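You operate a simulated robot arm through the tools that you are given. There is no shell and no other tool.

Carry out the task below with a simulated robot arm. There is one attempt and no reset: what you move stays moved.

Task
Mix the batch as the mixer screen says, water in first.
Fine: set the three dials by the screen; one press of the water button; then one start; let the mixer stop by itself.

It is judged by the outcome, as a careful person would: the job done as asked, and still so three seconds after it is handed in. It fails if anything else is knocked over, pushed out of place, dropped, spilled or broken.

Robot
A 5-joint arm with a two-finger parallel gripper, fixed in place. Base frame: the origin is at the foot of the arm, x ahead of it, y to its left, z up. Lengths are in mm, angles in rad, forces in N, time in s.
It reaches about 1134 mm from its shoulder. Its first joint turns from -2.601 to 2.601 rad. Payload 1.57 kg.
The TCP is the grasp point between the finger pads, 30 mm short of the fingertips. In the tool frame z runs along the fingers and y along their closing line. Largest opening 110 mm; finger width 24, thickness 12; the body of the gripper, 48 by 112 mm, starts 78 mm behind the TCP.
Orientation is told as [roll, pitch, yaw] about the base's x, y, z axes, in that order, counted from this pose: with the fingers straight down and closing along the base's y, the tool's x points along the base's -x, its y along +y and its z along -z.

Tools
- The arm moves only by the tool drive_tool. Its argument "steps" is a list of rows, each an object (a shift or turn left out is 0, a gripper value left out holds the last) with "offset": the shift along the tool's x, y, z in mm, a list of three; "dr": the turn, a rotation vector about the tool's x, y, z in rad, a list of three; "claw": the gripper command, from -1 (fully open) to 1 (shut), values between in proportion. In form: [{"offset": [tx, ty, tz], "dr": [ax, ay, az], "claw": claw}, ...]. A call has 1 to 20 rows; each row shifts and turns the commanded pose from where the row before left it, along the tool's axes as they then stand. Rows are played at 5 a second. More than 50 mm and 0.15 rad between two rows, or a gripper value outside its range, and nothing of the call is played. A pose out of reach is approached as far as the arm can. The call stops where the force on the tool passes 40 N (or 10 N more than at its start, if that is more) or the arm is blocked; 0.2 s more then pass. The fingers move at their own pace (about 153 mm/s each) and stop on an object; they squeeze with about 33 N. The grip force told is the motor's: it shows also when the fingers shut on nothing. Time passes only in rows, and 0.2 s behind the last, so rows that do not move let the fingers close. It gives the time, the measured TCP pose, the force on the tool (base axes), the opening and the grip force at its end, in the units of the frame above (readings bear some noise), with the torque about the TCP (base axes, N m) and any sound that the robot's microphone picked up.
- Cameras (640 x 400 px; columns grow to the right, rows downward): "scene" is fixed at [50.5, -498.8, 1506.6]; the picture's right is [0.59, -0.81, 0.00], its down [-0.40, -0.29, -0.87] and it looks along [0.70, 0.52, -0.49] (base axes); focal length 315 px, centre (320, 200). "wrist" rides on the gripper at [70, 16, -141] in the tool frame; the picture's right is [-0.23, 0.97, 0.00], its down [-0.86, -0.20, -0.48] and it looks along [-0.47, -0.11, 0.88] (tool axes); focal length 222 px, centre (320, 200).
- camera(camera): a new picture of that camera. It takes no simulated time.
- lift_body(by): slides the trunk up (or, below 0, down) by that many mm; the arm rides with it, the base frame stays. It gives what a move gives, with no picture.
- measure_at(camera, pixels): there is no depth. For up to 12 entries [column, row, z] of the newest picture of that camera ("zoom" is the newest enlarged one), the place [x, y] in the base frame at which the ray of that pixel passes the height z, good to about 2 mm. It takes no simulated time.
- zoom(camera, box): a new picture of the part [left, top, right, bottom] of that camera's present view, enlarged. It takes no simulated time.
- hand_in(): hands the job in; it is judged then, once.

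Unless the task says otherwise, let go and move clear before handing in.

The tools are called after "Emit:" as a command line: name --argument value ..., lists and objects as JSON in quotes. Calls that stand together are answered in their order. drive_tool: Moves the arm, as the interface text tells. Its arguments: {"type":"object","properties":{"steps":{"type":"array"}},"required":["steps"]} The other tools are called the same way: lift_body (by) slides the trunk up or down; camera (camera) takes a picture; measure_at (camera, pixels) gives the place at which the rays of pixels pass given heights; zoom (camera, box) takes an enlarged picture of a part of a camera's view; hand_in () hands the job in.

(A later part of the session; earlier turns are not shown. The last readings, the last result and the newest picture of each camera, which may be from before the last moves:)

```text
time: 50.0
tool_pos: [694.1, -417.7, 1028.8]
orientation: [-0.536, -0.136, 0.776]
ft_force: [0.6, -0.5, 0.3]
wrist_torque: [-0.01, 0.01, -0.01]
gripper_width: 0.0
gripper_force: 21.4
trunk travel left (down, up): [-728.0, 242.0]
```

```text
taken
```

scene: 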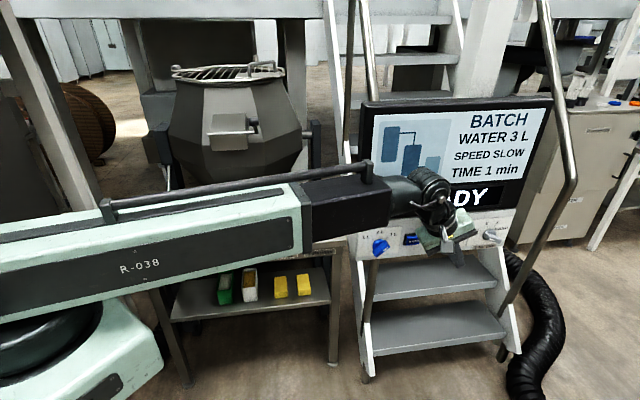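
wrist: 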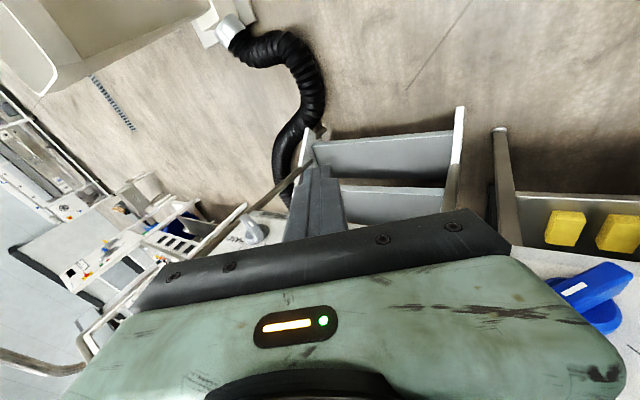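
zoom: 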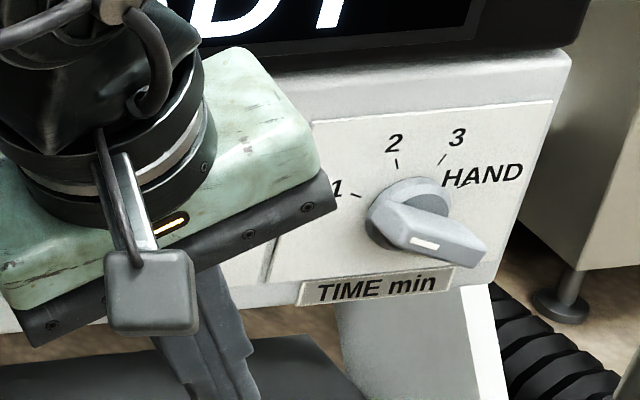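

The grey mark now points to "1". Next comes the WATER button (centre about s=723 along the panel, z≈1017): I tilt to 38°, adjust height, and move to about 60 mm in front of it with closed fingers.

Emit:
drive_tool --steps '[{"offset": [-2.1, -8.1, -13.6], "dr": [0.1083, -0.0285, 0], "claw": 1}, {"dr": [0, 0, 0.052]}, {"offset": [-20.5, 34.2, -20.6], "dr": [-0.0072, -0.0226, -0.0303]}, {"offset": [-20.5, 34.2, -20.6], "dr": [-0.0072, -0.0226, -0.0303]}, {"offset": [0, 0, 0]}]'

Emit:
lift_body --by -8.2

Emit:
zoom --camera "scene" --box '[350, 180, 520, 280]'

Emit:
zoom --camera "wrist" --box '[200, 100, 460, 260]'

```text
time: 51.2
tool_pos: [668.0, -329.2, 1044.6]
orientation: [-0.638, -0.19, 0.827]
ft_force: [-0.2, 0.0, -0.2]
wrist_torque: [-0.03, 0.01, -0.02]
gripper_width: 0.1
gripper_force: 21.0
trunk travel left (down, up): [-728.0, 242.0]
```

```text
time: 51.8
tool_pos: [667.0, -330.3, 1037.1]
orientation: [-0.638, -0.191, 0.826]
ft_force: [0.3, -0.4, 0.1]
wrist_torque: [-0.02, -0.01, 0.01]
gripper_width: 0.2
gripper_force: 21.7
trunk travel left (down, up): [-720.0, 250.0]
```

```text
3.76 times, centred on (435, 230) of scene
```

zoom: 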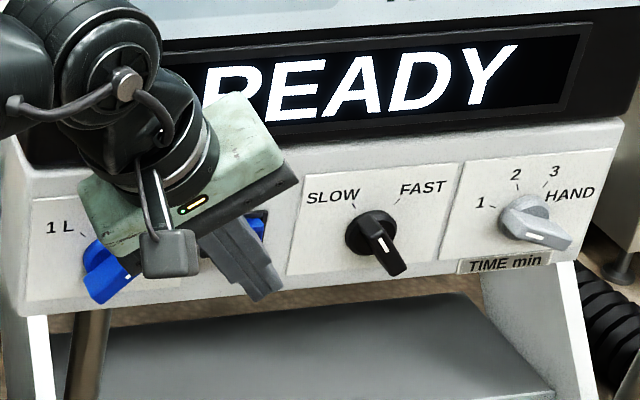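

```text
2.46 times, centred on (330, 180) of wrist
```

zoom: 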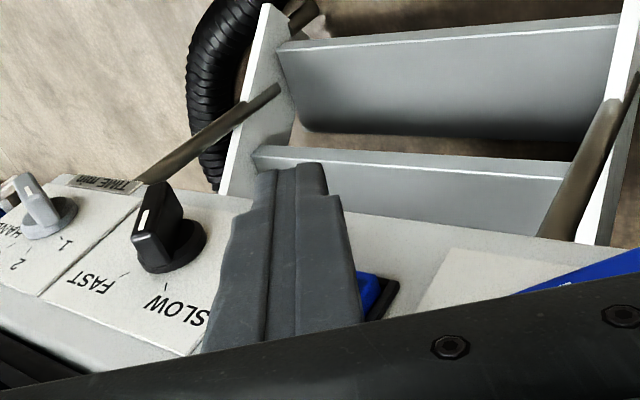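

All three dials read right: 3L, SLOW, 1. The finger tip is in line with the WATER button, ~33 mm from touching; I move in 26 mm and check.

Emit:
drive_tool --steps '[{"offset": [-12.7, 0.5, 2.7], "dr": [-0.003, -0.0095, -0.0128]}, {"offset": [-12.7, 0.5, 2.7], "dr": [-0.003, -0.0095, -0.0128]}, {"offset": [0, 0, 0]}]'

Emit:
zoom --camera "scene" --box '[360, 190, 460, 270]'

Emit:
zoom --camera "wrist" --box '[200, 100, 460, 260]'

```text
time: 52.6
tool_pos: [686.9, -311.5, 1036.5]
orientation: [-0.639, -0.191, 0.859]
ft_force: [-0.1, 0.1, -0.2]
wrist_torque: [0.03, 0.02, 0.0]
gripper_width: 0.2
gripper_force: 21.4
trunk travel left (down, up): [-720.0, 250.0]
```

```text
5.00 times, centred on (410, 230) of scene
```

zoom: 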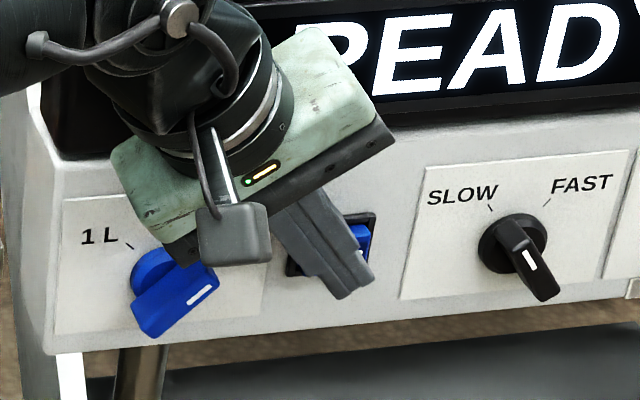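

```text
2.46 times, centred on (330, 180) of wrist
```

zoom: 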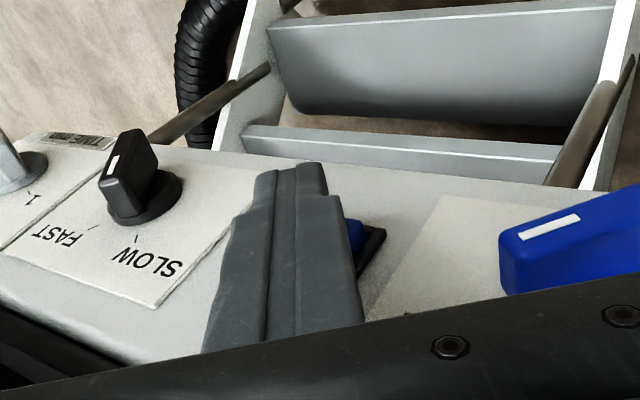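

The tip is over the WATER button, about 4–5 mm from it. I press in 2 mm steps, watching force and sound.

Emit:
drive_tool --steps '[{"offset": [-1.96, 0.07, 0.41]}, {"offset": [-1.96, 0.07, 0.41]}, {"offset": [-1.96, 0.07, 0.41]}]'

```text
time: 53.4
tool_pos: [691.1, -308.4, 1037.0]
orientation: [-0.64, -0.189, 0.859]
ft_force: [-4.7, -3.2, -1.4]
wrist_torque: [0.07, -0.3, 0.35]
gripper_width: 0.3
gripper_force: 21.3
trunk travel left (down, up): [-720.0, 250.0]
```

Contact, about 6 N. I press on by 3 mm.

Emit:
drive_tool --steps '[{"offset": [-1.47, 0.05, 0.31]}, {"offset": [-1.47, 0.05, 0.31]}]'

Emit:
zoom --camera "scene" --box '[360, 90, 560, 270]'

```text
time: 54.0
tool_pos: [692.6, -308.9, 1036.3]
orientation: [-0.636, -0.191, 0.858]
ft_force: [-25.9, -14.2, -13.4]
wrist_torque: [0.02, -1.91, 1.97]
gripper_width: 0.1
gripper_force: 21.6
trunk travel left (down, up): [-720.0, 250.0]
```

```text
2.22 times, centred on (460, 180) of scene
```

zoom: 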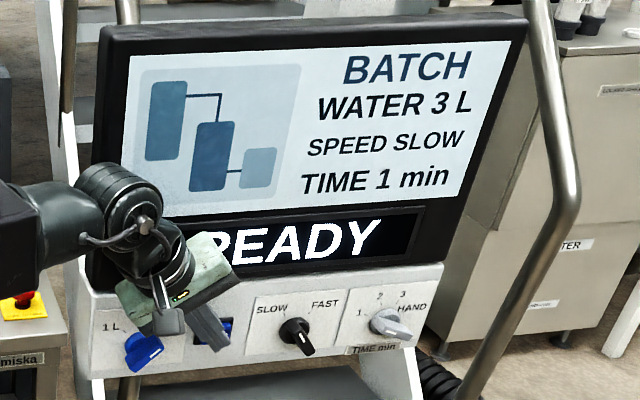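

The force (32 N) and torque point to the gripper body touching the screen's lower bezel, not the button: the lever arm is ~80 mm behind the grasp point. I back straight out at once.

Emit:
drive_tool --steps '[{"offset": [12.7, -0.5, -2.7], "dr": [0.003, 0.0095, 0.0128]}, {"offset": [12.7, -0.5, -2.7], "dr": [0.003, 0.0095, 0.0128]}, {"offset": [12.7, -0.5, -2.7], "dr": [0.003, 0.0095, 0.0128]}, {"offset": [12.7, -0.5, -2.7], "dr": [0.003, 0.0095, 0.0128]}, {"offset": [12.7, -0.5, -2.7], "dr": [0.003, 0.0095, 0.0128]}, {"offset": [0, 0, 0]}]'

Emit:
zoom --camera "scene" --box '[340, 90, 560, 270]'

Emit:
zoom --camera "wrist" --box '[200, 100, 460, 260]'

```text
time: 55.4
tool_pos: [644.5, -349.7, 1036.5]
orientation: [-0.636, -0.19, 0.778]
ft_force: [-0.8, -0.2, -0.4]
wrist_torque: [0.02, -0.02, -0.02]
gripper_width: 0.2
gripper_force: 20.9
trunk travel left (down, up): [-720.0, 250.0]
```

```text
2.22 times, centred on (450, 180) of scene
```

zoom: 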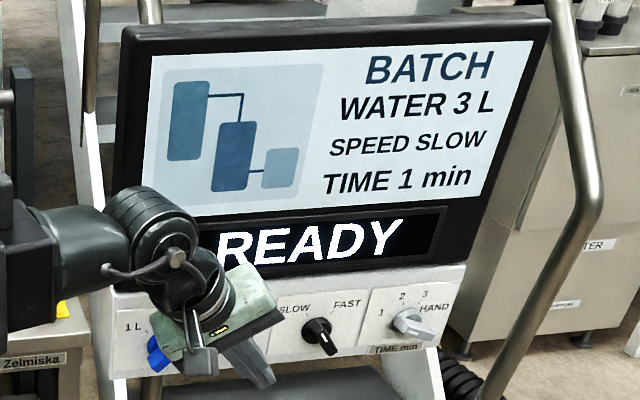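

```text
2.46 times, centred on (330, 180) of wrist
```

zoom: 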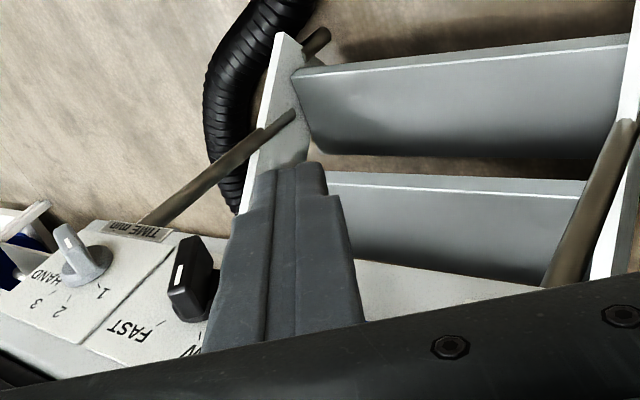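

Everything on the panel is unmoved. I'll press the button instead with one finger of the opened gripper: tilt 52°, hand spun so the lower-left fingertip leads and the body stays ~8 mm clear of the bezel.

Emit:
drive_tool --steps '[{"offset": [-4.1, -12.8, -17.1], "dr": [0.1181, -0.0377, 0], "claw": -1}, {"offset": [-4.7, -14.6, -15.4], "dr": [0.1181, -0.0377, 0]}, {"dr": [0, 0, 0.1225]}, {"dr": [0, 0, 0.1225]}, {"offset": [-6.1, -23.5, 29.6], "dr": [0.0037, 0.006, 0.0055]}, {"offset": [0, 0, 0]}]'

Emit:
lift_body --by -7.6

Emit:
zoom --camera "scene" --box '[340, 130, 520, 280]'

Emit:
camera --camera "wrist"

```text
time: 56.8
tool_pos: [691.8, -385.1, 1077.7]
orientation: [-0.827, -0.43, 0.65]
ft_force: [0.3, -0.9, 0.0]
wrist_torque: [0.03, -0.03, -0.01]
gripper_width: 110.1
gripper_force: 0.0
out of reach, approached as far as the arm can: row 1, 2
trunk travel left (down, up): [-720.0, 250.0]
```

```text
time: 57.3
tool_pos: [692.9, -384.8, 1070.4]
orientation: [-0.827, -0.43, 0.652]
ft_force: [0.0, 0.7, 0.0]
wrist_torque: [-0.01, 0.0, 0.0]
gripper_width: 109.8
gripper_force: 0.1
trunk travel left (down, up): [-712.0, 258.0]
```

```text
2.67 times, centred on (430, 205) of scene
```

zoom: 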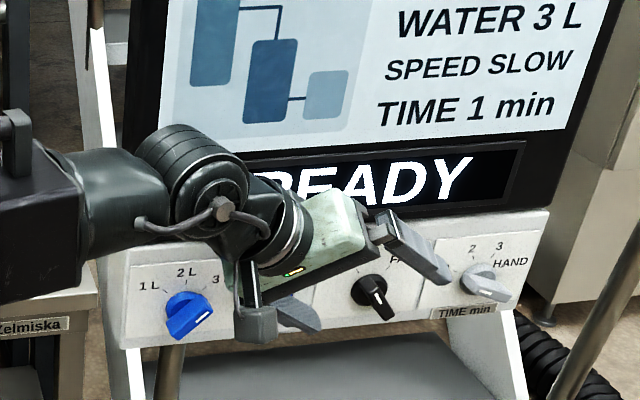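

```text
taken
```

wrist: 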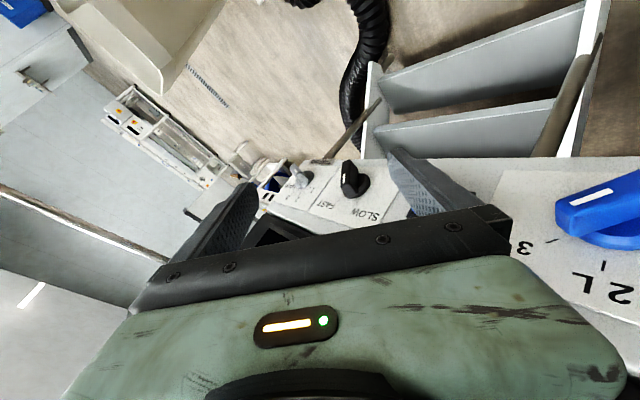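

The opened hand is in place but ended ~24 mm too far right (reach limits while tilting), with the left fingertip at about (703,-353,1011). I shift left along the panel and square the hand's plane.

Emit:
drive_tool --steps '[{"offset": [2.05, 14.3, -16.9], "dr": [-0.0192, -0.0308, -0.0283]}, {"offset": [0, 0, 0]}]'

Emit:
zoom --camera "scene" --box '[340, 160, 480, 280]'

Emit:
zoom --camera "wrist" --box '[260, 100, 580, 280]'

```text
time: 57.9
tool_pos: [676.2, -367.5, 1070.1]
orientation: [-0.824, -0.429, 0.695]
ft_force: [0.1, 0.6, 0.4]
wrist_torque: [-0.03, 0.03, -0.01]
gripper_width: 110.0
gripper_force: 0.1
trunk travel left (down, up): [-712.0, 258.0]
```

```text
3.33 times, centred on (410, 220) of scene
```

zoom: 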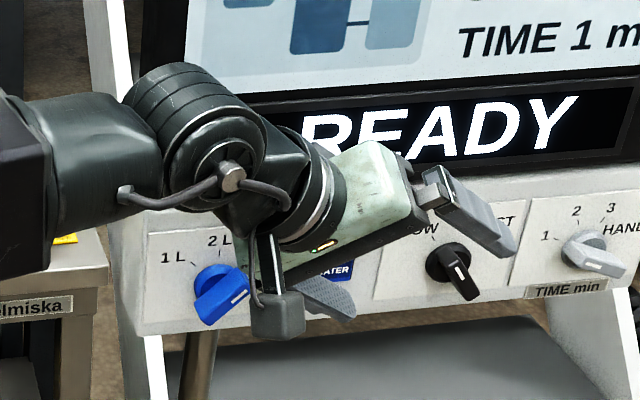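

```text
2.00 times, centred on (420, 190) of wrist
```

zoom: 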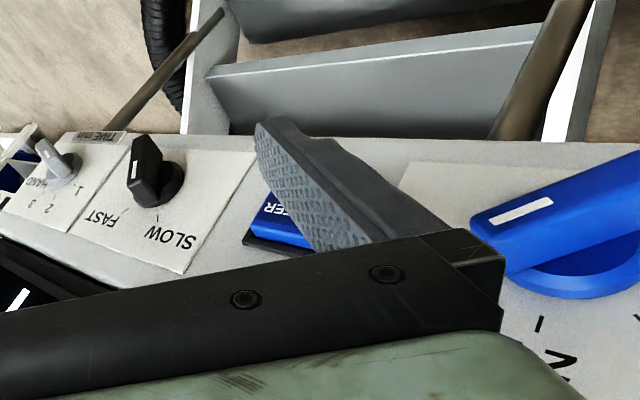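

The left fingertip (wrist zoom 270,130) is in front of the WATER button, ~28 mm out. I raise 4 mm and move in 20 mm.

Emit:
lift_body --by 4

Emit:
drive_tool --steps '[{"offset": [-9.05, 3.65, 2.15], "dr": [-0.0056, -0.009, -0.0083]}, {"offset": [-9.05, 3.65, 2.15], "dr": [-0.0056, -0.009, -0.0083]}, {"offset": [0, 0, 0]}]'

Emit:
zoom --camera "scene" --box '[340, 160, 480, 280]'

Emit:
zoom --camera "wrist" --box '[260, 100, 580, 280]'

```text
time: 58.5
tool_pos: [676.3, -367.2, 1074.5]
orientation: [-0.825, -0.429, 0.697]
ft_force: [-0.4, -0.4, 1.0]
wrist_torque: [-0.02, 0.01, -0.01]
gripper_width: 109.9
gripper_force: 0.0
trunk travel left (down, up): [-716.0, 254.0]
```

```text
time: 59.3
tool_pos: [691.8, -353.3, 1074.0]
orientation: [-0.825, -0.43, 0.724]
ft_force: [-0.1, 0.1, 0.0]
wrist_torque: [-0.01, 0.0, -0.07]
gripper_width: 109.8
gripper_force: 0.0
trunk travel left (down, up): [-716.0, 254.0]
```

```text
3.33 times, centred on (410, 220) of scene
```

zoom: 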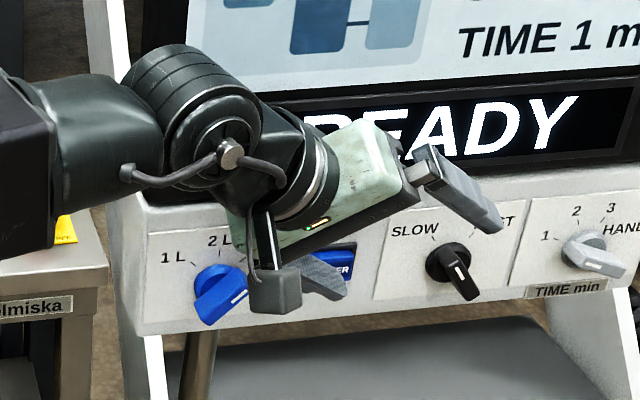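

```text
2.00 times, centred on (420, 190) of wrist
```

zoom: 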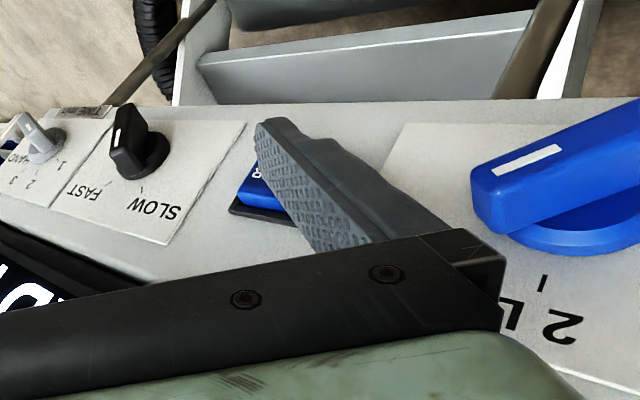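

About 7 mm to go. I move in 6 mm in small steps and read the force.

Emit:
drive_tool --steps '[{"offset": [-1.81, 0.69, 0.47]}, {"offset": [-1.81, 0.69, 0.47]}, {"offset": [-1.81, 0.69, 0.47]}]'

```text
time: 60.1
tool_pos: [695.5, -348.6, 1075.2]
orientation: [-0.826, -0.428, 0.724]
ft_force: [0.7, 0.3, -0.3]
wrist_torque: [0.02, 0.02, 0.02]
gripper_width: 110.1
gripper_force: 0.0
trunk travel left (down, up): [-716.0, 254.0]
```

No contact yet. I continue with 2 mm steps.

Emit:
drive_tool --steps '[{"offset": [-1.81, 0.69, 0.47]}, {"offset": [-1.81, 0.69, 0.47]}]'

Emit:
zoom --camera "wrist" --box '[340, 120, 460, 220]'

```text
time: 60.7
tool_pos: [697.3, -346.3, 1073.8]
orientation: [-0.826, -0.43, 0.724]
ft_force: [-0.9, -0.1, -0.7]
wrist_torque: [-0.01, 0.02, 0.03]
gripper_width: 109.8
gripper_force: 0.1
trunk travel left (down, up): [-716.0, 254.0]
```

```text
4.00 times, centred on (400, 170) of wrist
```

zoom: 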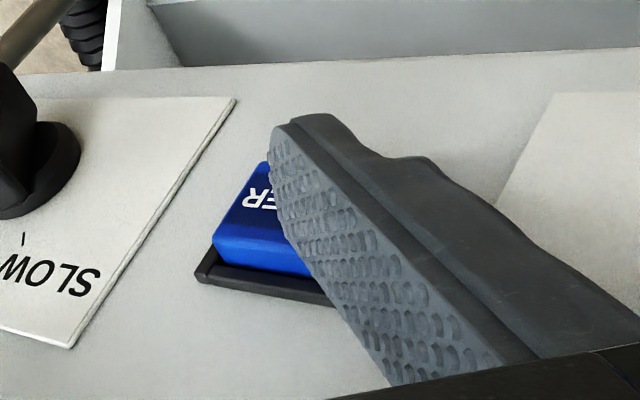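

The finger is right at the button face. Two more 2 mm steps.

Emit:
drive_tool --steps '[{"offset": [-1.81, 0.69, 0.47]}, {"offset": [-1.81, 0.69, 0.47]}]'

```text
time: 61.3
tool_pos: [699.0, -344.9, 1073.8]
orientation: [-0.823, -0.429, 0.722]
ft_force: [-3.0, -1.0, -0.7]
wrist_torque: [-0.05, 0.21, 0.16]
gripper_width: 110.1
gripper_force: 0.0
trunk travel left (down, up): [-716.0, 254.0]
heard: click
```

A click: the button went down at ~3 N. I retract straight out and look at the screen.

Emit:
drive_tool --steps '[{"offset": [9.05, -3.5, -2.3]}, {"offset": [9.05, -3.5, -2.3], "dr": [0.0056, 0.009, 0.0083]}, {"offset": [13.6, -5.2, -3.5], "dr": [0.008, 0.013, 0.012]}, {"offset": [13.6, -5.2, -3.5], "dr": [0.008, 0.013, 0.012]}, {"offset": [13.6, -5.2, -3.5], "dr": [0.008, 0.013, 0.012]}, {"offset": [0, 0, 0]}]'

Emit:
camera --camera "scene"

Emit:
zoom --camera "scene" --box '[340, 90, 560, 270]'

```text
time: 62.7
tool_pos: [651.6, -387.4, 1073.9]
orientation: [-0.823, -0.429, 0.653]
ft_force: [0.0, 0.1, 0.6]
wrist_torque: [-0.03, 0.02, -0.04]
gripper_width: 110.1
gripper_force: 0.0
trunk travel left (down, up): [-716.0, 254.0]
```

```text
taken
```

scene: 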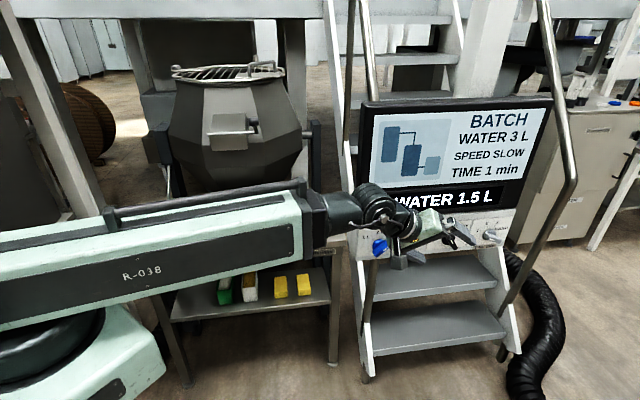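

```text
2.22 times, centred on (450, 180) of scene
```

zoom: 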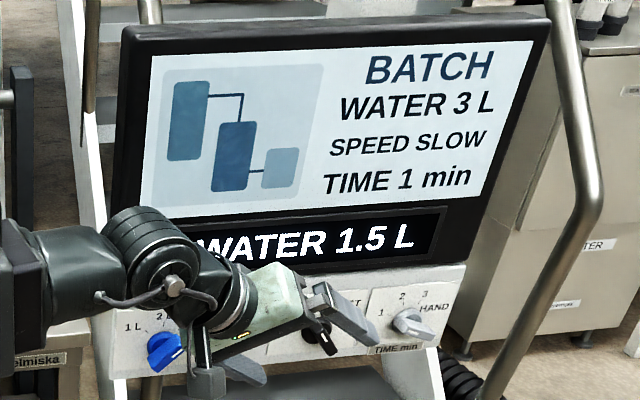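

The display shows "WATER 1.5 L" and counting up. Meanwhile I raise the trunk, close the fingers and bring the hand back to vertical about the wrist.

Emit:
lift_body --by 180

Emit:
drive_tool --steps '[{"offset": [17.1, 27.6, -2.1], "dr": [-0.11, 0.068, 0], "claw": 1}, {"offset": [17.1, 27.6, -2.1], "dr": [-0.11, 0.068, 0]}, {"offset": [17.1, 27.6, -2.1], "dr": [-0.11, 0.068, 0]}, {"offset": [17.1, 27.6, -2.1], "dr": [-0.11, 0.068, 0]}, {"offset": [17.1, 27.6, -2.1], "dr": [-0.11, 0.068, 0]}, {"offset": [17.1, 27.6, -2.1], "dr": [-0.11, 0.068, 0]}, {"offset": [17.1, 27.6, -2.1], "dr": [-0.11, 0.068, 0]}, {"offset": [0, 0, 0]}]'

Emit:
camera --camera "scene"

Emit:
camera --camera "wrist"

Emit:
zoom --camera "scene" --box '[350, 90, 550, 270]'

```text
time: 64.7
tool_pos: [651.3, -387.0, 1254.2]
orientation: [-0.822, -0.429, 0.651]
ft_force: [-0.1, 0.2, 0.1]
wrist_torque: [0.01, -0.05, 0.01]
gripper_width: 110.1
gripper_force: 0.0
trunk travel left (down, up): [-896.0, 74.0]
```

```text
time: 66.5
tool_pos: [486.7, -286.5, 1162.5]
orientation: [0.007, 0.002, 0.461]
ft_force: [-0.7, 0.2, 0.1]
wrist_torque: [0.01, 0.01, -0.02]
gripper_width: 0.0
gripper_force: 21.5
out of reach, approached as far as the arm can: row 3, 6, 7
trunk travel left (down, up): [-896.0, 74.0]
```

```text
taken
```

scene: 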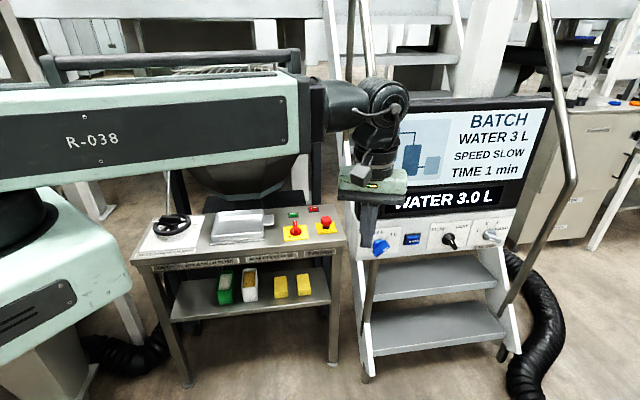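

```text
taken
```

wrist: 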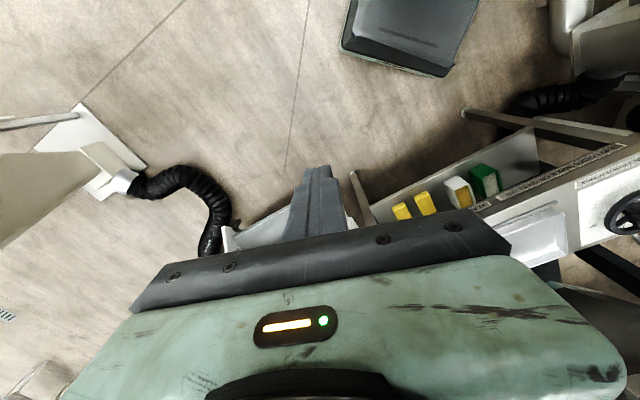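

```text
2.22 times, centred on (450, 180) of scene
```

zoom: 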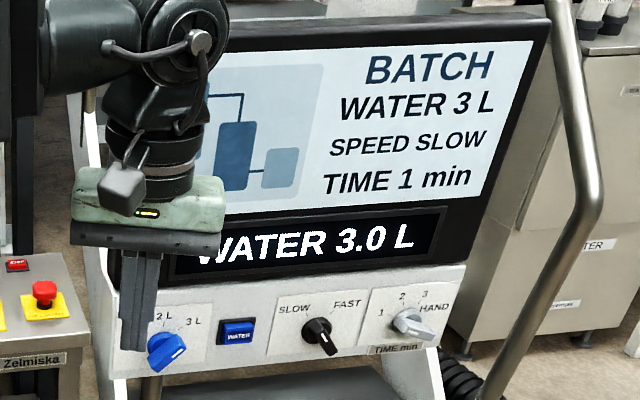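

The display reads WATER 3.0 L and all dials hold. I raise the trunk and swing the retracted hand round to the left toward the table's START button (scene 293,213), first half of the way.

Emit:
lift_body --by 70

Emit:
drive_tool --steps '[{"offset": [-35.5, 23.9, 0]}, {"offset": [-33.6, 26.5, 0]}, {"offset": [-31.6, 29, 0]}, {"offset": [-29.3, 31.2, 0]}, {"offset": [-26.8, 33.3, 0]}, {"offset": [-24.3, 35.3, 0]}, {"offset": [0, 0, 0]}]'

Emit:
camera --camera "scene"

Emit:
camera --camera "wrist"

```text
time: 67.5
tool_pos: [486.7, -286.5, 1232.9]
orientation: [0.005, -0.001, 0.464]
ft_force: [-0.3, 1.0, 0.1]
wrist_torque: [0.0, -0.05, -0.03]
gripper_width: 0.0
gripper_force: 21.3
trunk travel left (down, up): [-966.0, 4.0]
```

```text
time: 69.1
tool_pos: [571.8, -44.4, 1233.3]
orientation: [0.008, 0.002, 0.462]
ft_force: [0.4, 0.3, 0.1]
wrist_torque: [-0.02, -0.01, -0.01]
gripper_width: 0.1
gripper_force: 21.5
trunk travel left (down, up): [-966.0, 4.0]
```

```text
taken
```

scene: 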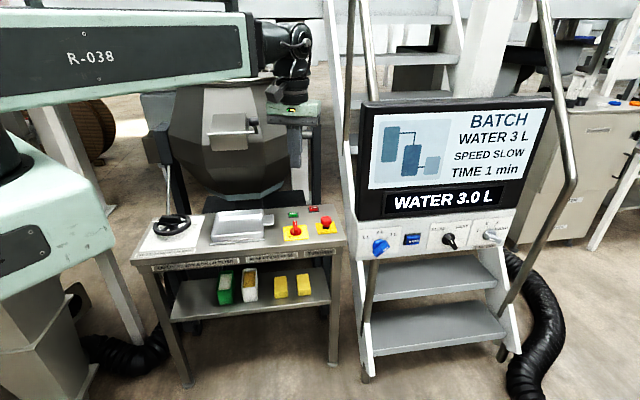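

```text
taken
```

wrist: 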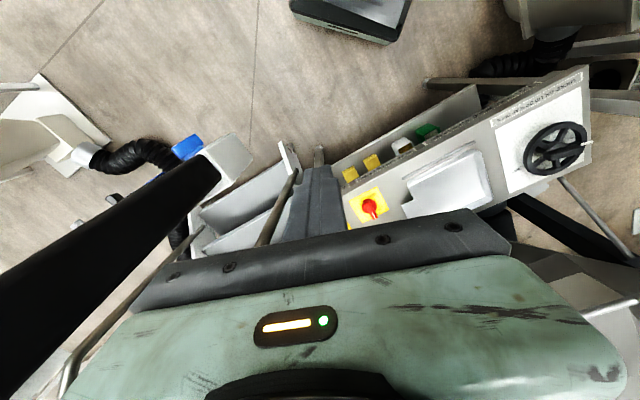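

The table's selector is now in the wrist view (367,207). I'll triangulate its yellow plate with the scene camera to get the table height, then place START exactly.

Emit:
zoom --camera "wrist" --box '[330, 160, 430, 230]'

Emit:
zoom --camera "scene" --box '[270, 195, 350, 250]'

```text
5.71 times, centred on (380, 195) of wrist
```

zoom: 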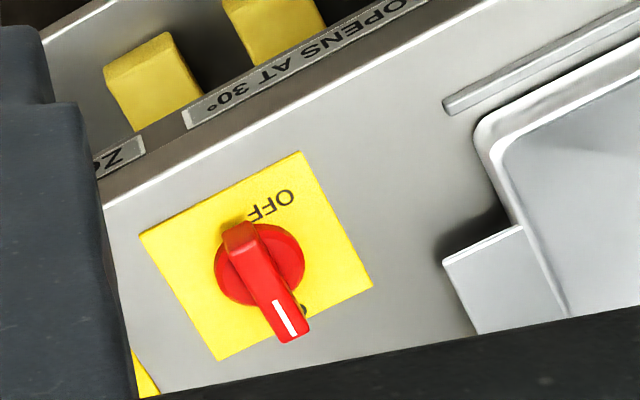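

```text
7.27 times, centred on (310, 222) of scene
```

zoom: 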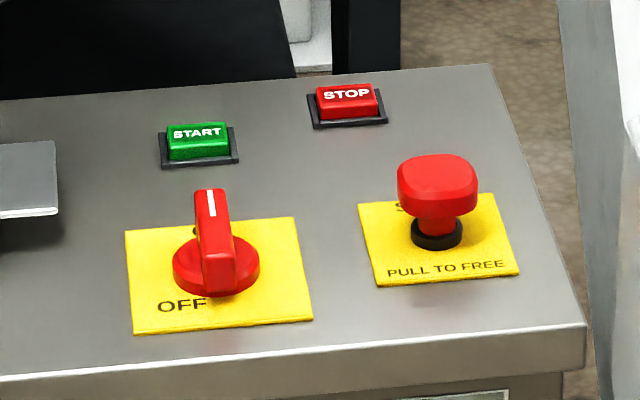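

I match the four plate corners in both views and measure their rays.

Emit:
measure_at --camera "scene" --pixels '[[284.1, 240.4, 750], [284.1, 240.4, 850], [309.0, 238.5, 750], [309.0, 238.5, 850], [283.2, 226.1, 750], [283.2, 226.1, 850], [306.4, 224.3, 750], [306.4, 224.3, 850]]'

Emit:
measure_at --camera "wrist" --pixels '[[376.8, 186.6, 750], [376.8, 186.6, 850], [348.5, 201.1, 750], [348.5, 201.1, 850], [389.1, 210.2, 750], [389.1, 210.2, 850], [362.1, 223.0, 750], [362.1, 223.0, 850]]'

```text
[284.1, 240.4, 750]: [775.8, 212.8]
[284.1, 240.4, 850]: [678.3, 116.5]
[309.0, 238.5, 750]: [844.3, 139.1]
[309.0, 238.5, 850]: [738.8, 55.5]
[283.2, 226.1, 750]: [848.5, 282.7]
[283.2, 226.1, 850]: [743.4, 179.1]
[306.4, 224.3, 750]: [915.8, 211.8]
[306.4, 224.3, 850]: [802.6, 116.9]
```

```text
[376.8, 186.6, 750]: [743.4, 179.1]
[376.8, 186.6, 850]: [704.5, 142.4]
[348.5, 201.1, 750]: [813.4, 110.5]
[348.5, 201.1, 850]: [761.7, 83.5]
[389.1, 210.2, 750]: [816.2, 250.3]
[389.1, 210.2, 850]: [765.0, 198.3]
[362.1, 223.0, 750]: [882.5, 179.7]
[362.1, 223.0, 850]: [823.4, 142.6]
```

The table top is at z≈808. START's top is perhaps 12–16 mm above it; I'll read its place and those of STOP, the e-stop and the selector.

Emit:
measure_at --camera "scene" --pixels '[[293.2, 212.9, 820], [293.2, 212.9, 825], [288.9, 212.0, 822], [297.5, 210.9, 822], [313.7, 207.7, 822], [326.4, 221.9, 860], [322, 238, 808], [309, 219.5, 850], [289, 217.9, 810], [298.5, 216, 810]]'

Emit:
zoom --camera "scene" --box '[278, 200, 328, 236]'

```text
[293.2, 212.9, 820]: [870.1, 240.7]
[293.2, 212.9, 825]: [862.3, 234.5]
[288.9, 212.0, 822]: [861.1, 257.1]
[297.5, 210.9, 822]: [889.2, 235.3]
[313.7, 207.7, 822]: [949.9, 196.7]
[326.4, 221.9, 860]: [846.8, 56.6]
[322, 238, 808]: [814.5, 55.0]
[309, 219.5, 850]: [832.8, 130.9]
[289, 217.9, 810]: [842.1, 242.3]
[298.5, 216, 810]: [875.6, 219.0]
```

```text
11.11 times, centred on (303, 218) of scene
```

zoom: 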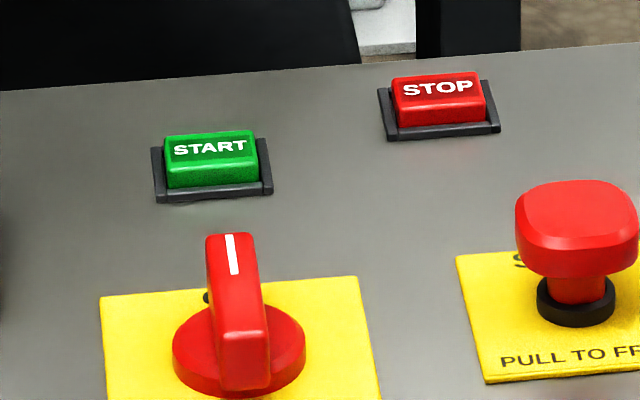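

START's top centre is about (867,239,820). The mixer bowl may hang close behind it, so I spin the hand to let the wrist camera look that way before approaching.

Emit:
drive_tool --steps '[{"dr": [0, 0, 0.147]}, {"dr": [0, 0, 0.147]}, {"dr": [0, 0, 0.147]}, {"dr": [0, 0, 0.147]}, {"dr": [0, 0, 0.147]}, {"dr": [0, 0, 0.147]}, {"dr": [0, 0, 0.147]}, {"dr": [0, 0, 0.147]}, {"dr": [0, 0, 0.147]}, {"dr": [0, 0, 0.147]}, {"dr": [0, 0, 0.147]}, {"dr": [0, 0, 0.147]}, {"dr": [0, 0, 0.147]}, {"dr": [0, 0, 0.147]}, {"dr": [0, 0, 0.147]}, {"dr": [0, 0, 0.147]}]'

Emit:
camera --camera "wrist"

Emit:
zoom --camera "scene" --box '[140, 40, 350, 260]'

```text
time: 72.5
tool_pos: [571.1, -45.6, 1233.7]
orientation: [-0.004, 0.003, -1.891]
ft_force: [0.5, -0.2, 0.9]
wrist_torque: [0.0, 0.01, 0.02]
gripper_width: 0.2
gripper_force: 21.9
trunk travel left (down, up): [-966.0, 4.0]
```

```text
taken
```

wrist: 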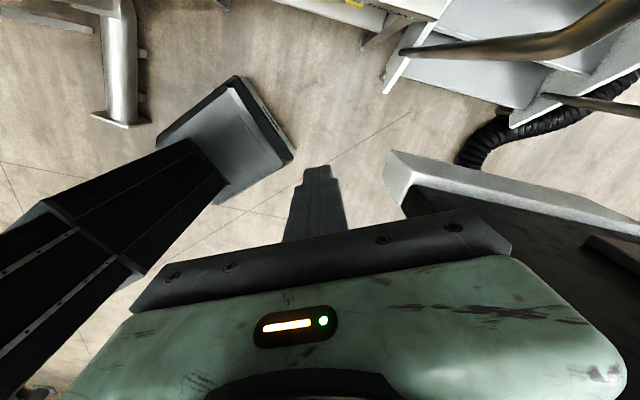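

```text
1.82 times, centred on (245, 150) of scene
```

zoom: 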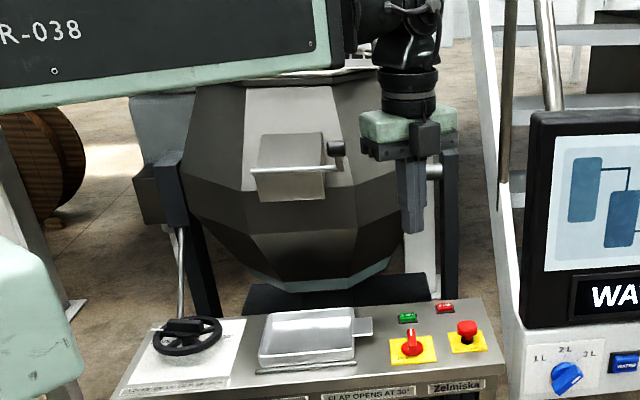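

The camera cannot see the bowl from a vertical hand. I'll swing to the START azimuth (15°), turn the hand so the camera sits on top, then tilt forward to look; a ~42° tilt also keeps the wrist well away from the bowl.

Emit:
drive_tool --steps '[{"offset": [38.8, -9.9, 0]}, {"offset": [38, -12.6, 0]}, {"offset": [37, -15.2, 0]}, {"offset": [35.9, -17.7, 0]}, {"offset": [34.5, -20.2, 0]}, {"dr": [0, 0, 0.14]}, {"dr": [0, 0, 0.14]}, {"dr": [0, 0, 0.14]}, {"dr": [0, 0, 0.14]}, {"dr": [0, 0, 0.14]}, {"dr": [0, 0, 0.14]}, {"dr": [0, 0, 0.14]}, {"offset": [0, 0, 0]}]'

Emit:
camera --camera "wrist"

Emit:
camera --camera "scene"

```text
time: 75.3
tool_pos: [558.0, 151.2, 1232.3]
orientation: [-0.007, 0.001, -2.724]
ft_force: [0.8, -0.6, -0.3]
wrist_torque: [0.01, -0.01, -0.01]
gripper_width: 0.1
gripper_force: 21.5
out of reach, approached as far as the arm can: row 1, 5, 12
trunk travel left (down, up): [-966.0, 4.0]
```

```text
taken
```

wrist: 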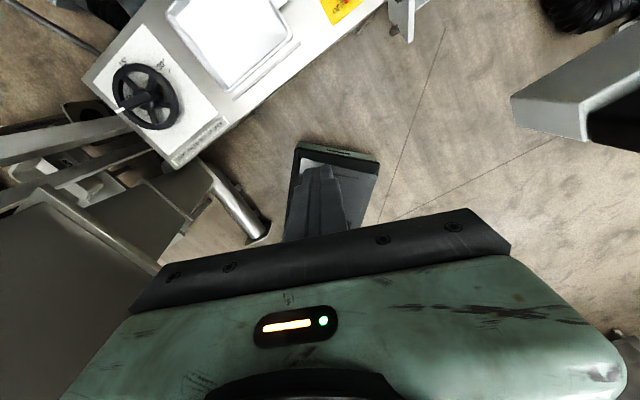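

```text
taken
```

scene: 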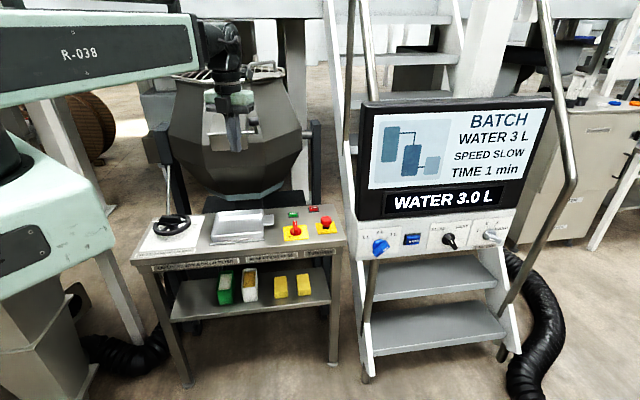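

The table (wheel, tray, selector plate) comes into view at the top. I tilt forward about the wrist in three rows and look at the bowl.

Emit:
drive_tool --steps '[{"offset": [30.1, 4.6, -1.9], "dr": [-0.0185, 0.1206, 0]}, {"offset": [30.1, 4.6, -1.9], "dr": [-0.0185, 0.1206, 0]}, {"offset": [30.1, 4.6, -1.9], "dr": [-0.0185, 0.1206, 0]}, {"offset": [0, 0, 0]}]'

Emit:
camera --camera "wrist"

Emit:
camera --camera "scene"

```text
time: 76.3
tool_pos: [642.1, 174.9, 1249.7]
orientation: [0.05, 0.364, -2.717]
ft_force: [0.7, 0.5, 0.3]
wrist_torque: [0.0, 0.01, 0.03]
gripper_width: 0.1
gripper_force: 20.8
trunk travel left (down, up): [-966.0, 4.0]
```

```text
taken
```

wrist: 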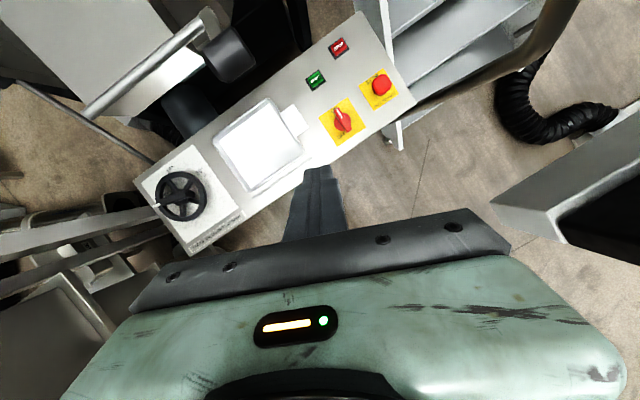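

```text
taken
```

scene: 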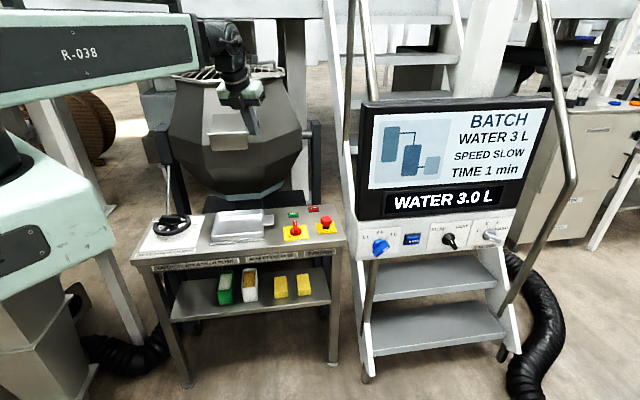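

Now there is a clear top view: START (316,79), STOP (339,47), selector (343,120), e-stop (380,87); the bowl's flap knob is at roughly (728,265,1233), so I'll descend here first, then extend under it. First I refine START's place.

Emit:
zoom --camera "wrist" --box '[270, 30, 410, 150]'

Emit:
measure_at --camera "wrist" --pixels '[[316, 79, 820], [339, 47, 820], [343, 125, 810], [380, 87, 860], [230, 55, 1233]]'

```text
3.33 times, centred on (340, 90) of wrist
```

zoom: 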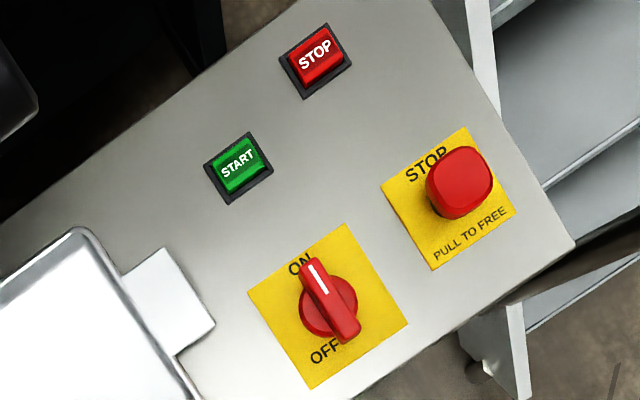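

```text
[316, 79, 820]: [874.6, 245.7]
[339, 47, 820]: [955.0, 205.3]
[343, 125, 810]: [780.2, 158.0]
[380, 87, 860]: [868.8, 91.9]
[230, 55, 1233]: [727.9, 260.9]
```

START's top is about (872,243,817); the selector reads ON. I lower the trunk 340 mm here, clear of bowl and table, in two stages.

Emit:
lift_body --by -170

Emit:
camera --camera "scene"

Emit:
lift_body --by -170

Emit:
camera --camera "scene"

Emit:
camera --camera "wrist"

```text
time: 78.3
tool_pos: [643.3, 174.8, 1078.7]
orientation: [0.05, 0.36, -2.716]
ft_force: [-1.0, 0.1, 0.9]
wrist_torque: [0.0, -0.01, 0.01]
gripper_width: 0.0
gripper_force: 21.4
trunk travel left (down, up): [-796.0, 174.0]
```

```text
taken
```

scene: 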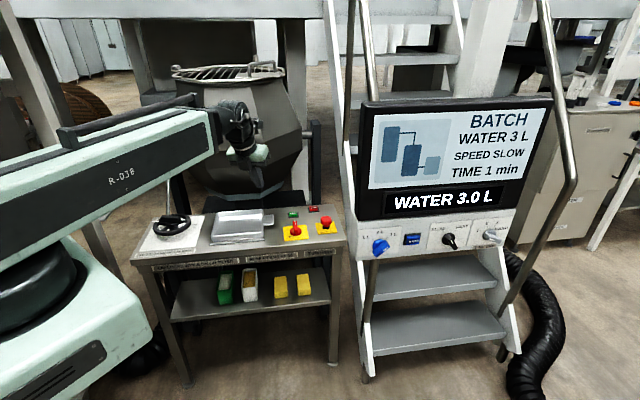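

```text
time: 80.2
tool_pos: [642.5, 174.6, 908.3]
orientation: [0.051, 0.361, -2.716]
ft_force: [0.0, 0.0, -0.3]
wrist_torque: [-0.03, -0.01, 0.04]
gripper_width: 0.2
gripper_force: 21.4
trunk travel left (down, up): [-626.0, 344.0]
```

```text
taken
```

scene: 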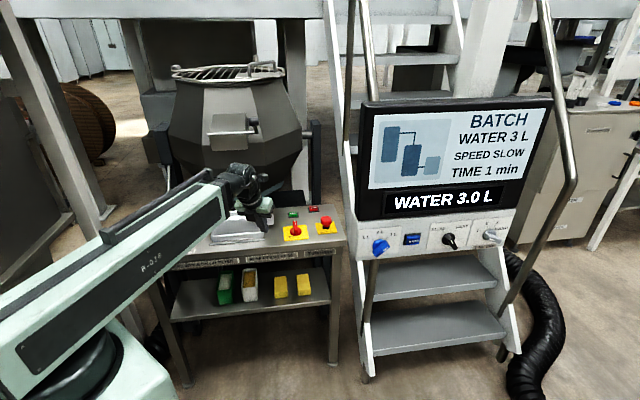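

```text
taken
```

wrist: 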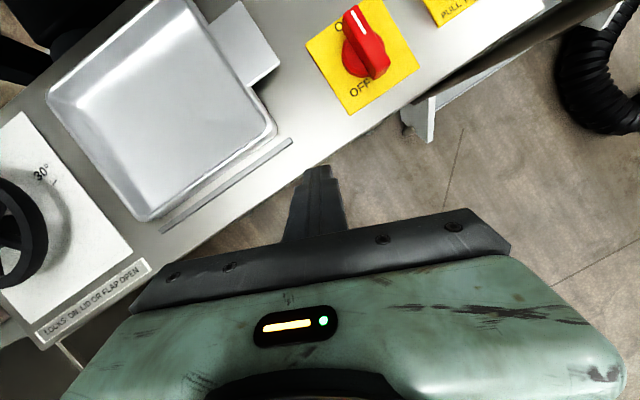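

The finger tip hangs just in front of the table edge, clear. I tilt forward three more rows about the wrist, to ~42°.

Emit:
drive_tool --steps '[{"offset": [30.1, 4.6, -1.9], "dr": [-0.018, 0.1206, 0]}, {"offset": [30.1, 4.6, -1.9], "dr": [-0.018, 0.1206, 0]}, {"offset": [30.1, 4.6, -1.9], "dr": [-0.018, 0.1206, 0]}, {"offset": [0, 0, 0]}]'

Emit:
camera --camera "wrist"

Emit:
camera --camera "scene"

```text
time: 81.2
tool_pos: [718.3, 193.0, 953.9]
orientation: [0.125, 0.724, -2.678]
ft_force: [0.2, -0.4, -0.5]
wrist_torque: [0.0, 0.01, 0.0]
gripper_width: 0.2
gripper_force: 21.4
trunk travel left (down, up): [-626.0, 344.0]
```

```text
taken
```

wrist: 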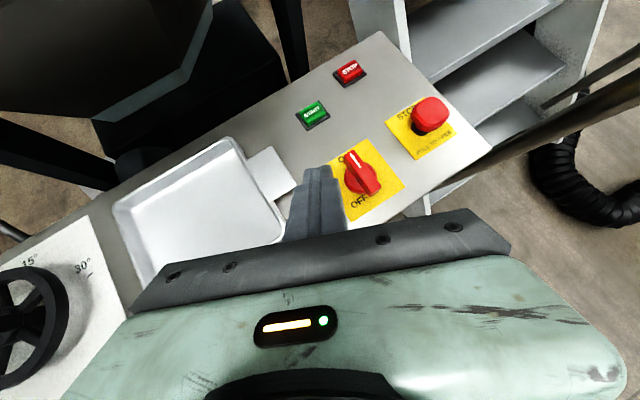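

```text
taken
```

scene: 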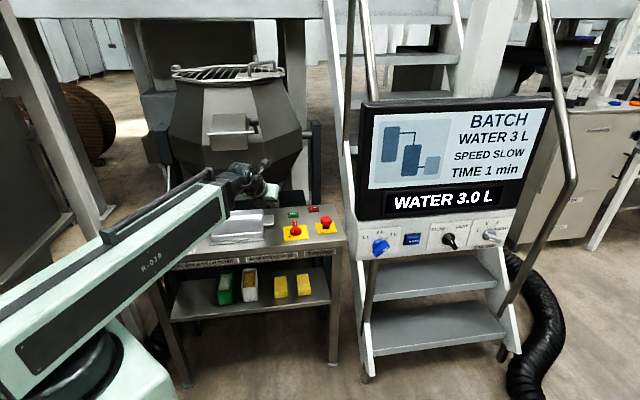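

Both the START button (312,113) and the fingertip are well in view. I'll measure START again from here.

Emit:
zoom --camera "wrist" --box '[260, 60, 400, 220]'

Emit:
measure_at --camera "wrist" --pixels '[[312, 113, 810], [312, 113, 820], [360, 155, 845], [318, 168, 931]]'

```text
2.50 times, centred on (330, 140) of wrist
```

zoom: 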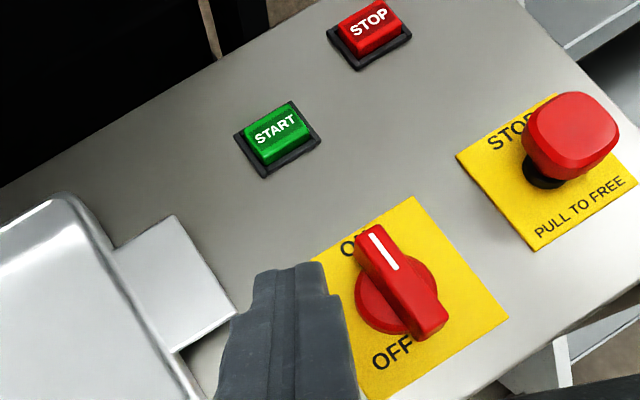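

```text
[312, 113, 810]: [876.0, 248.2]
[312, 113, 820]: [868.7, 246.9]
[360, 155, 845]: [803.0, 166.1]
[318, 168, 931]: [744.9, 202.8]
```

START is at about (871,246,817). I lower 40 mm, then extend ~150 mm outward to bring the fingertip above it.

Emit:
lift_body --by -40

Emit:
drive_tool --steps '[{"offset": [28, 1.2, 25.1]}, {"offset": [28, 1.2, 25.1]}, {"offset": [28, 1.2, 25.1]}, {"offset": [28, 1.2, 25.1]}, {"offset": [0, 0, 0]}]'

Emit:
camera --camera "wrist"

Emit:
camera --camera "scene"

Emit:
zoom --camera "scene" --box '[240, 170, 350, 250]'

```text
time: 82.0
tool_pos: [718.0, 193.0, 913.9]
orientation: [0.125, 0.723, -2.679]
ft_force: [0.8, 0.2, 0.2]
wrist_torque: [-0.03, 0.0, 0.01]
gripper_width: 0.0
gripper_force: 22.1
trunk travel left (down, up): [-586.0, 384.0]
```

```text
time: 83.2
tool_pos: [860.6, 241.7, 913.5]
orientation: [0.123, 0.724, -2.672]
ft_force: [-0.3, -0.5, -1.2]
wrist_torque: [-0.01, 0.01, -0.05]
gripper_width: 0.5
gripper_force: 21.3
trunk travel left (down, up): [-586.0, 384.0]
```

```text
taken
```

wrist: 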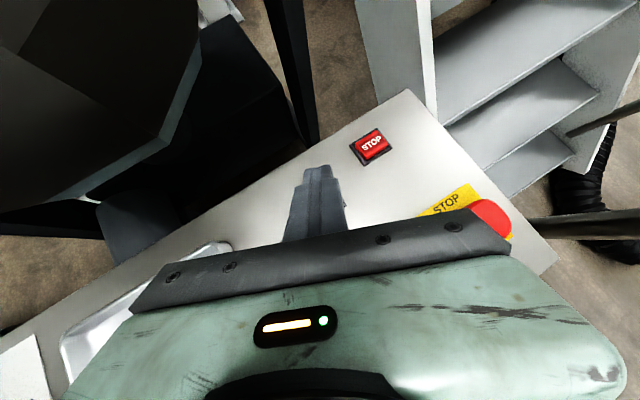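

```text
taken
```

scene: 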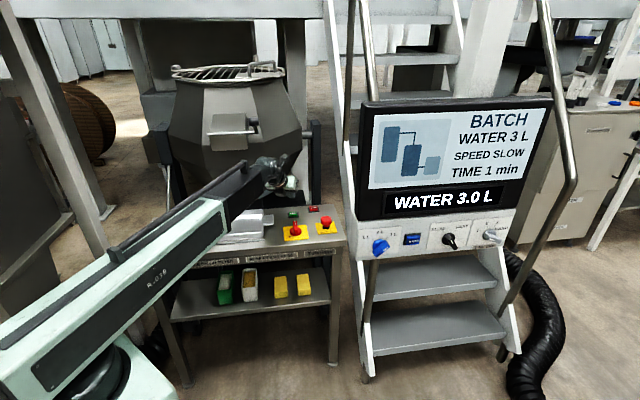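

```text
5.00 times, centred on (295, 210) of scene
```

zoom: 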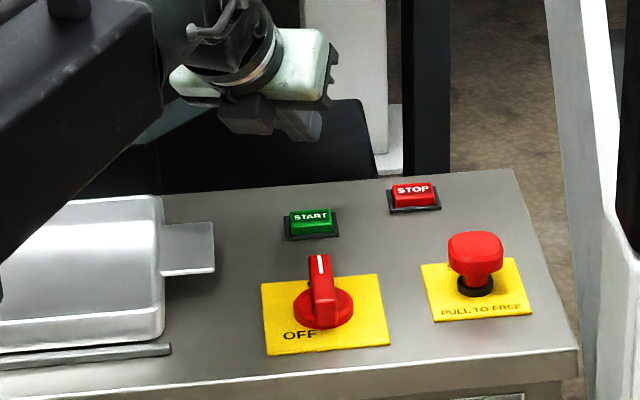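

The fingertip is above START, ~66 mm up. I lower 54 mm and look.

Emit:
lift_body --by -54

Emit:
zoom --camera "scene" --box '[250, 180, 340, 245]'

Emit:
zoom --camera "wrist" --box '[240, 110, 420, 230]'

```text
time: 84.2
tool_pos: [860.8, 241.8, 859.0]
orientation: [0.12, 0.723, -2.672]
ft_force: [-0.5, -0.3, -0.3]
wrist_torque: [-0.03, 0.0, 0.03]
gripper_width: 0.1
gripper_force: 20.9
trunk travel left (down, up): [-532.0, 438.0]
```

```text
6.15 times, centred on (295, 212) of scene
```

zoom: 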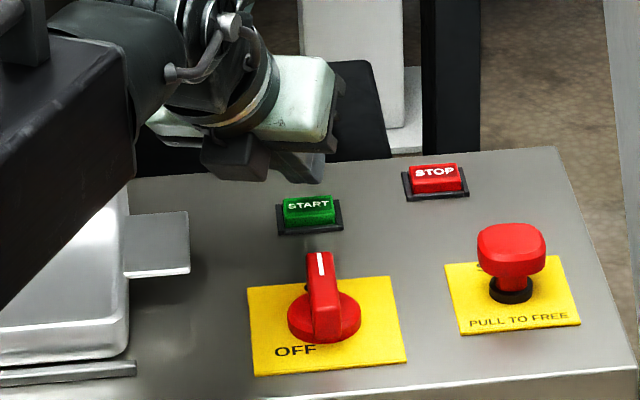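

```text
3.33 times, centred on (330, 170) of wrist
```

zoom: 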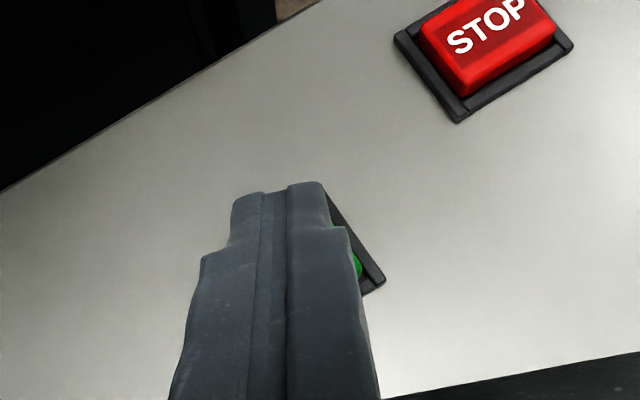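

The tip is right over START, about 12 mm above. I lower 9 mm, then in small steps.

Emit:
lift_body --by -9

Emit:
lift_body --by -2

Emit:
zoom --camera "scene" --box '[250, 180, 340, 245]'

```text
time: 84.7
tool_pos: [859.8, 241.5, 850.7]
orientation: [0.123, 0.723, -2.672]
ft_force: [0.0, 0.2, 0.6]
wrist_torque: [0.05, 0.01, 0.01]
gripper_width: 0.0
gripper_force: 21.3
trunk travel left (down, up): [-523.0, 447.0]
```

```text
time: 85.3
tool_pos: [861.3, 242.0, 849.0]
orientation: [0.121, 0.723, -2.671]
ft_force: [-0.4, 0.4, 0.4]
wrist_torque: [0.01, -0.03, -0.01]
gripper_width: 0.0
gripper_force: 21.3
trunk travel left (down, up): [-521.0, 449.0]
```

```text
6.15 times, centred on (295, 212) of scene
```

zoom: 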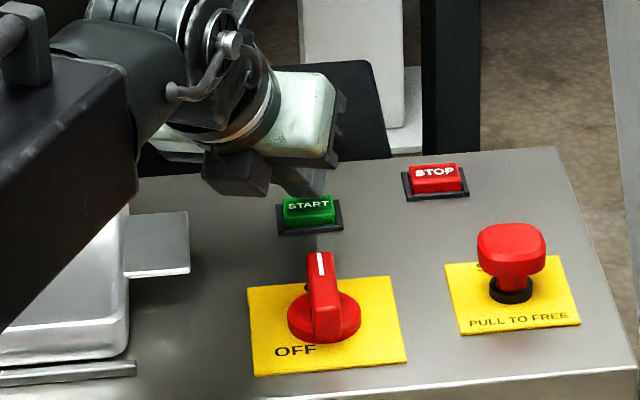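

No contact yet; the tip is just at the button's top. I continue 2 mm at a time.

Emit:
lift_body --by -2

Emit:
lift_body --by -2

```text
time: 85.8
tool_pos: [860.7, 242.4, 846.5]
orientation: [0.122, 0.723, -2.672]
ft_force: [0.2, -0.1, 0.6]
wrist_torque: [-0.01, 0.02, 0.01]
gripper_width: 0.1
gripper_force: 21.5
trunk travel left (down, up): [-519.0, 451.0]
```

```text
time: 86.3
tool_pos: [860.5, 241.6, 845.3]
orientation: [0.123, 0.722, -2.673]
ft_force: [0.1, 0.4, 0.4]
wrist_torque: [0.0, -0.02, -0.02]
gripper_width: 0.0
gripper_force: 21.7
trunk travel left (down, up): [-517.0, 453.0]
```

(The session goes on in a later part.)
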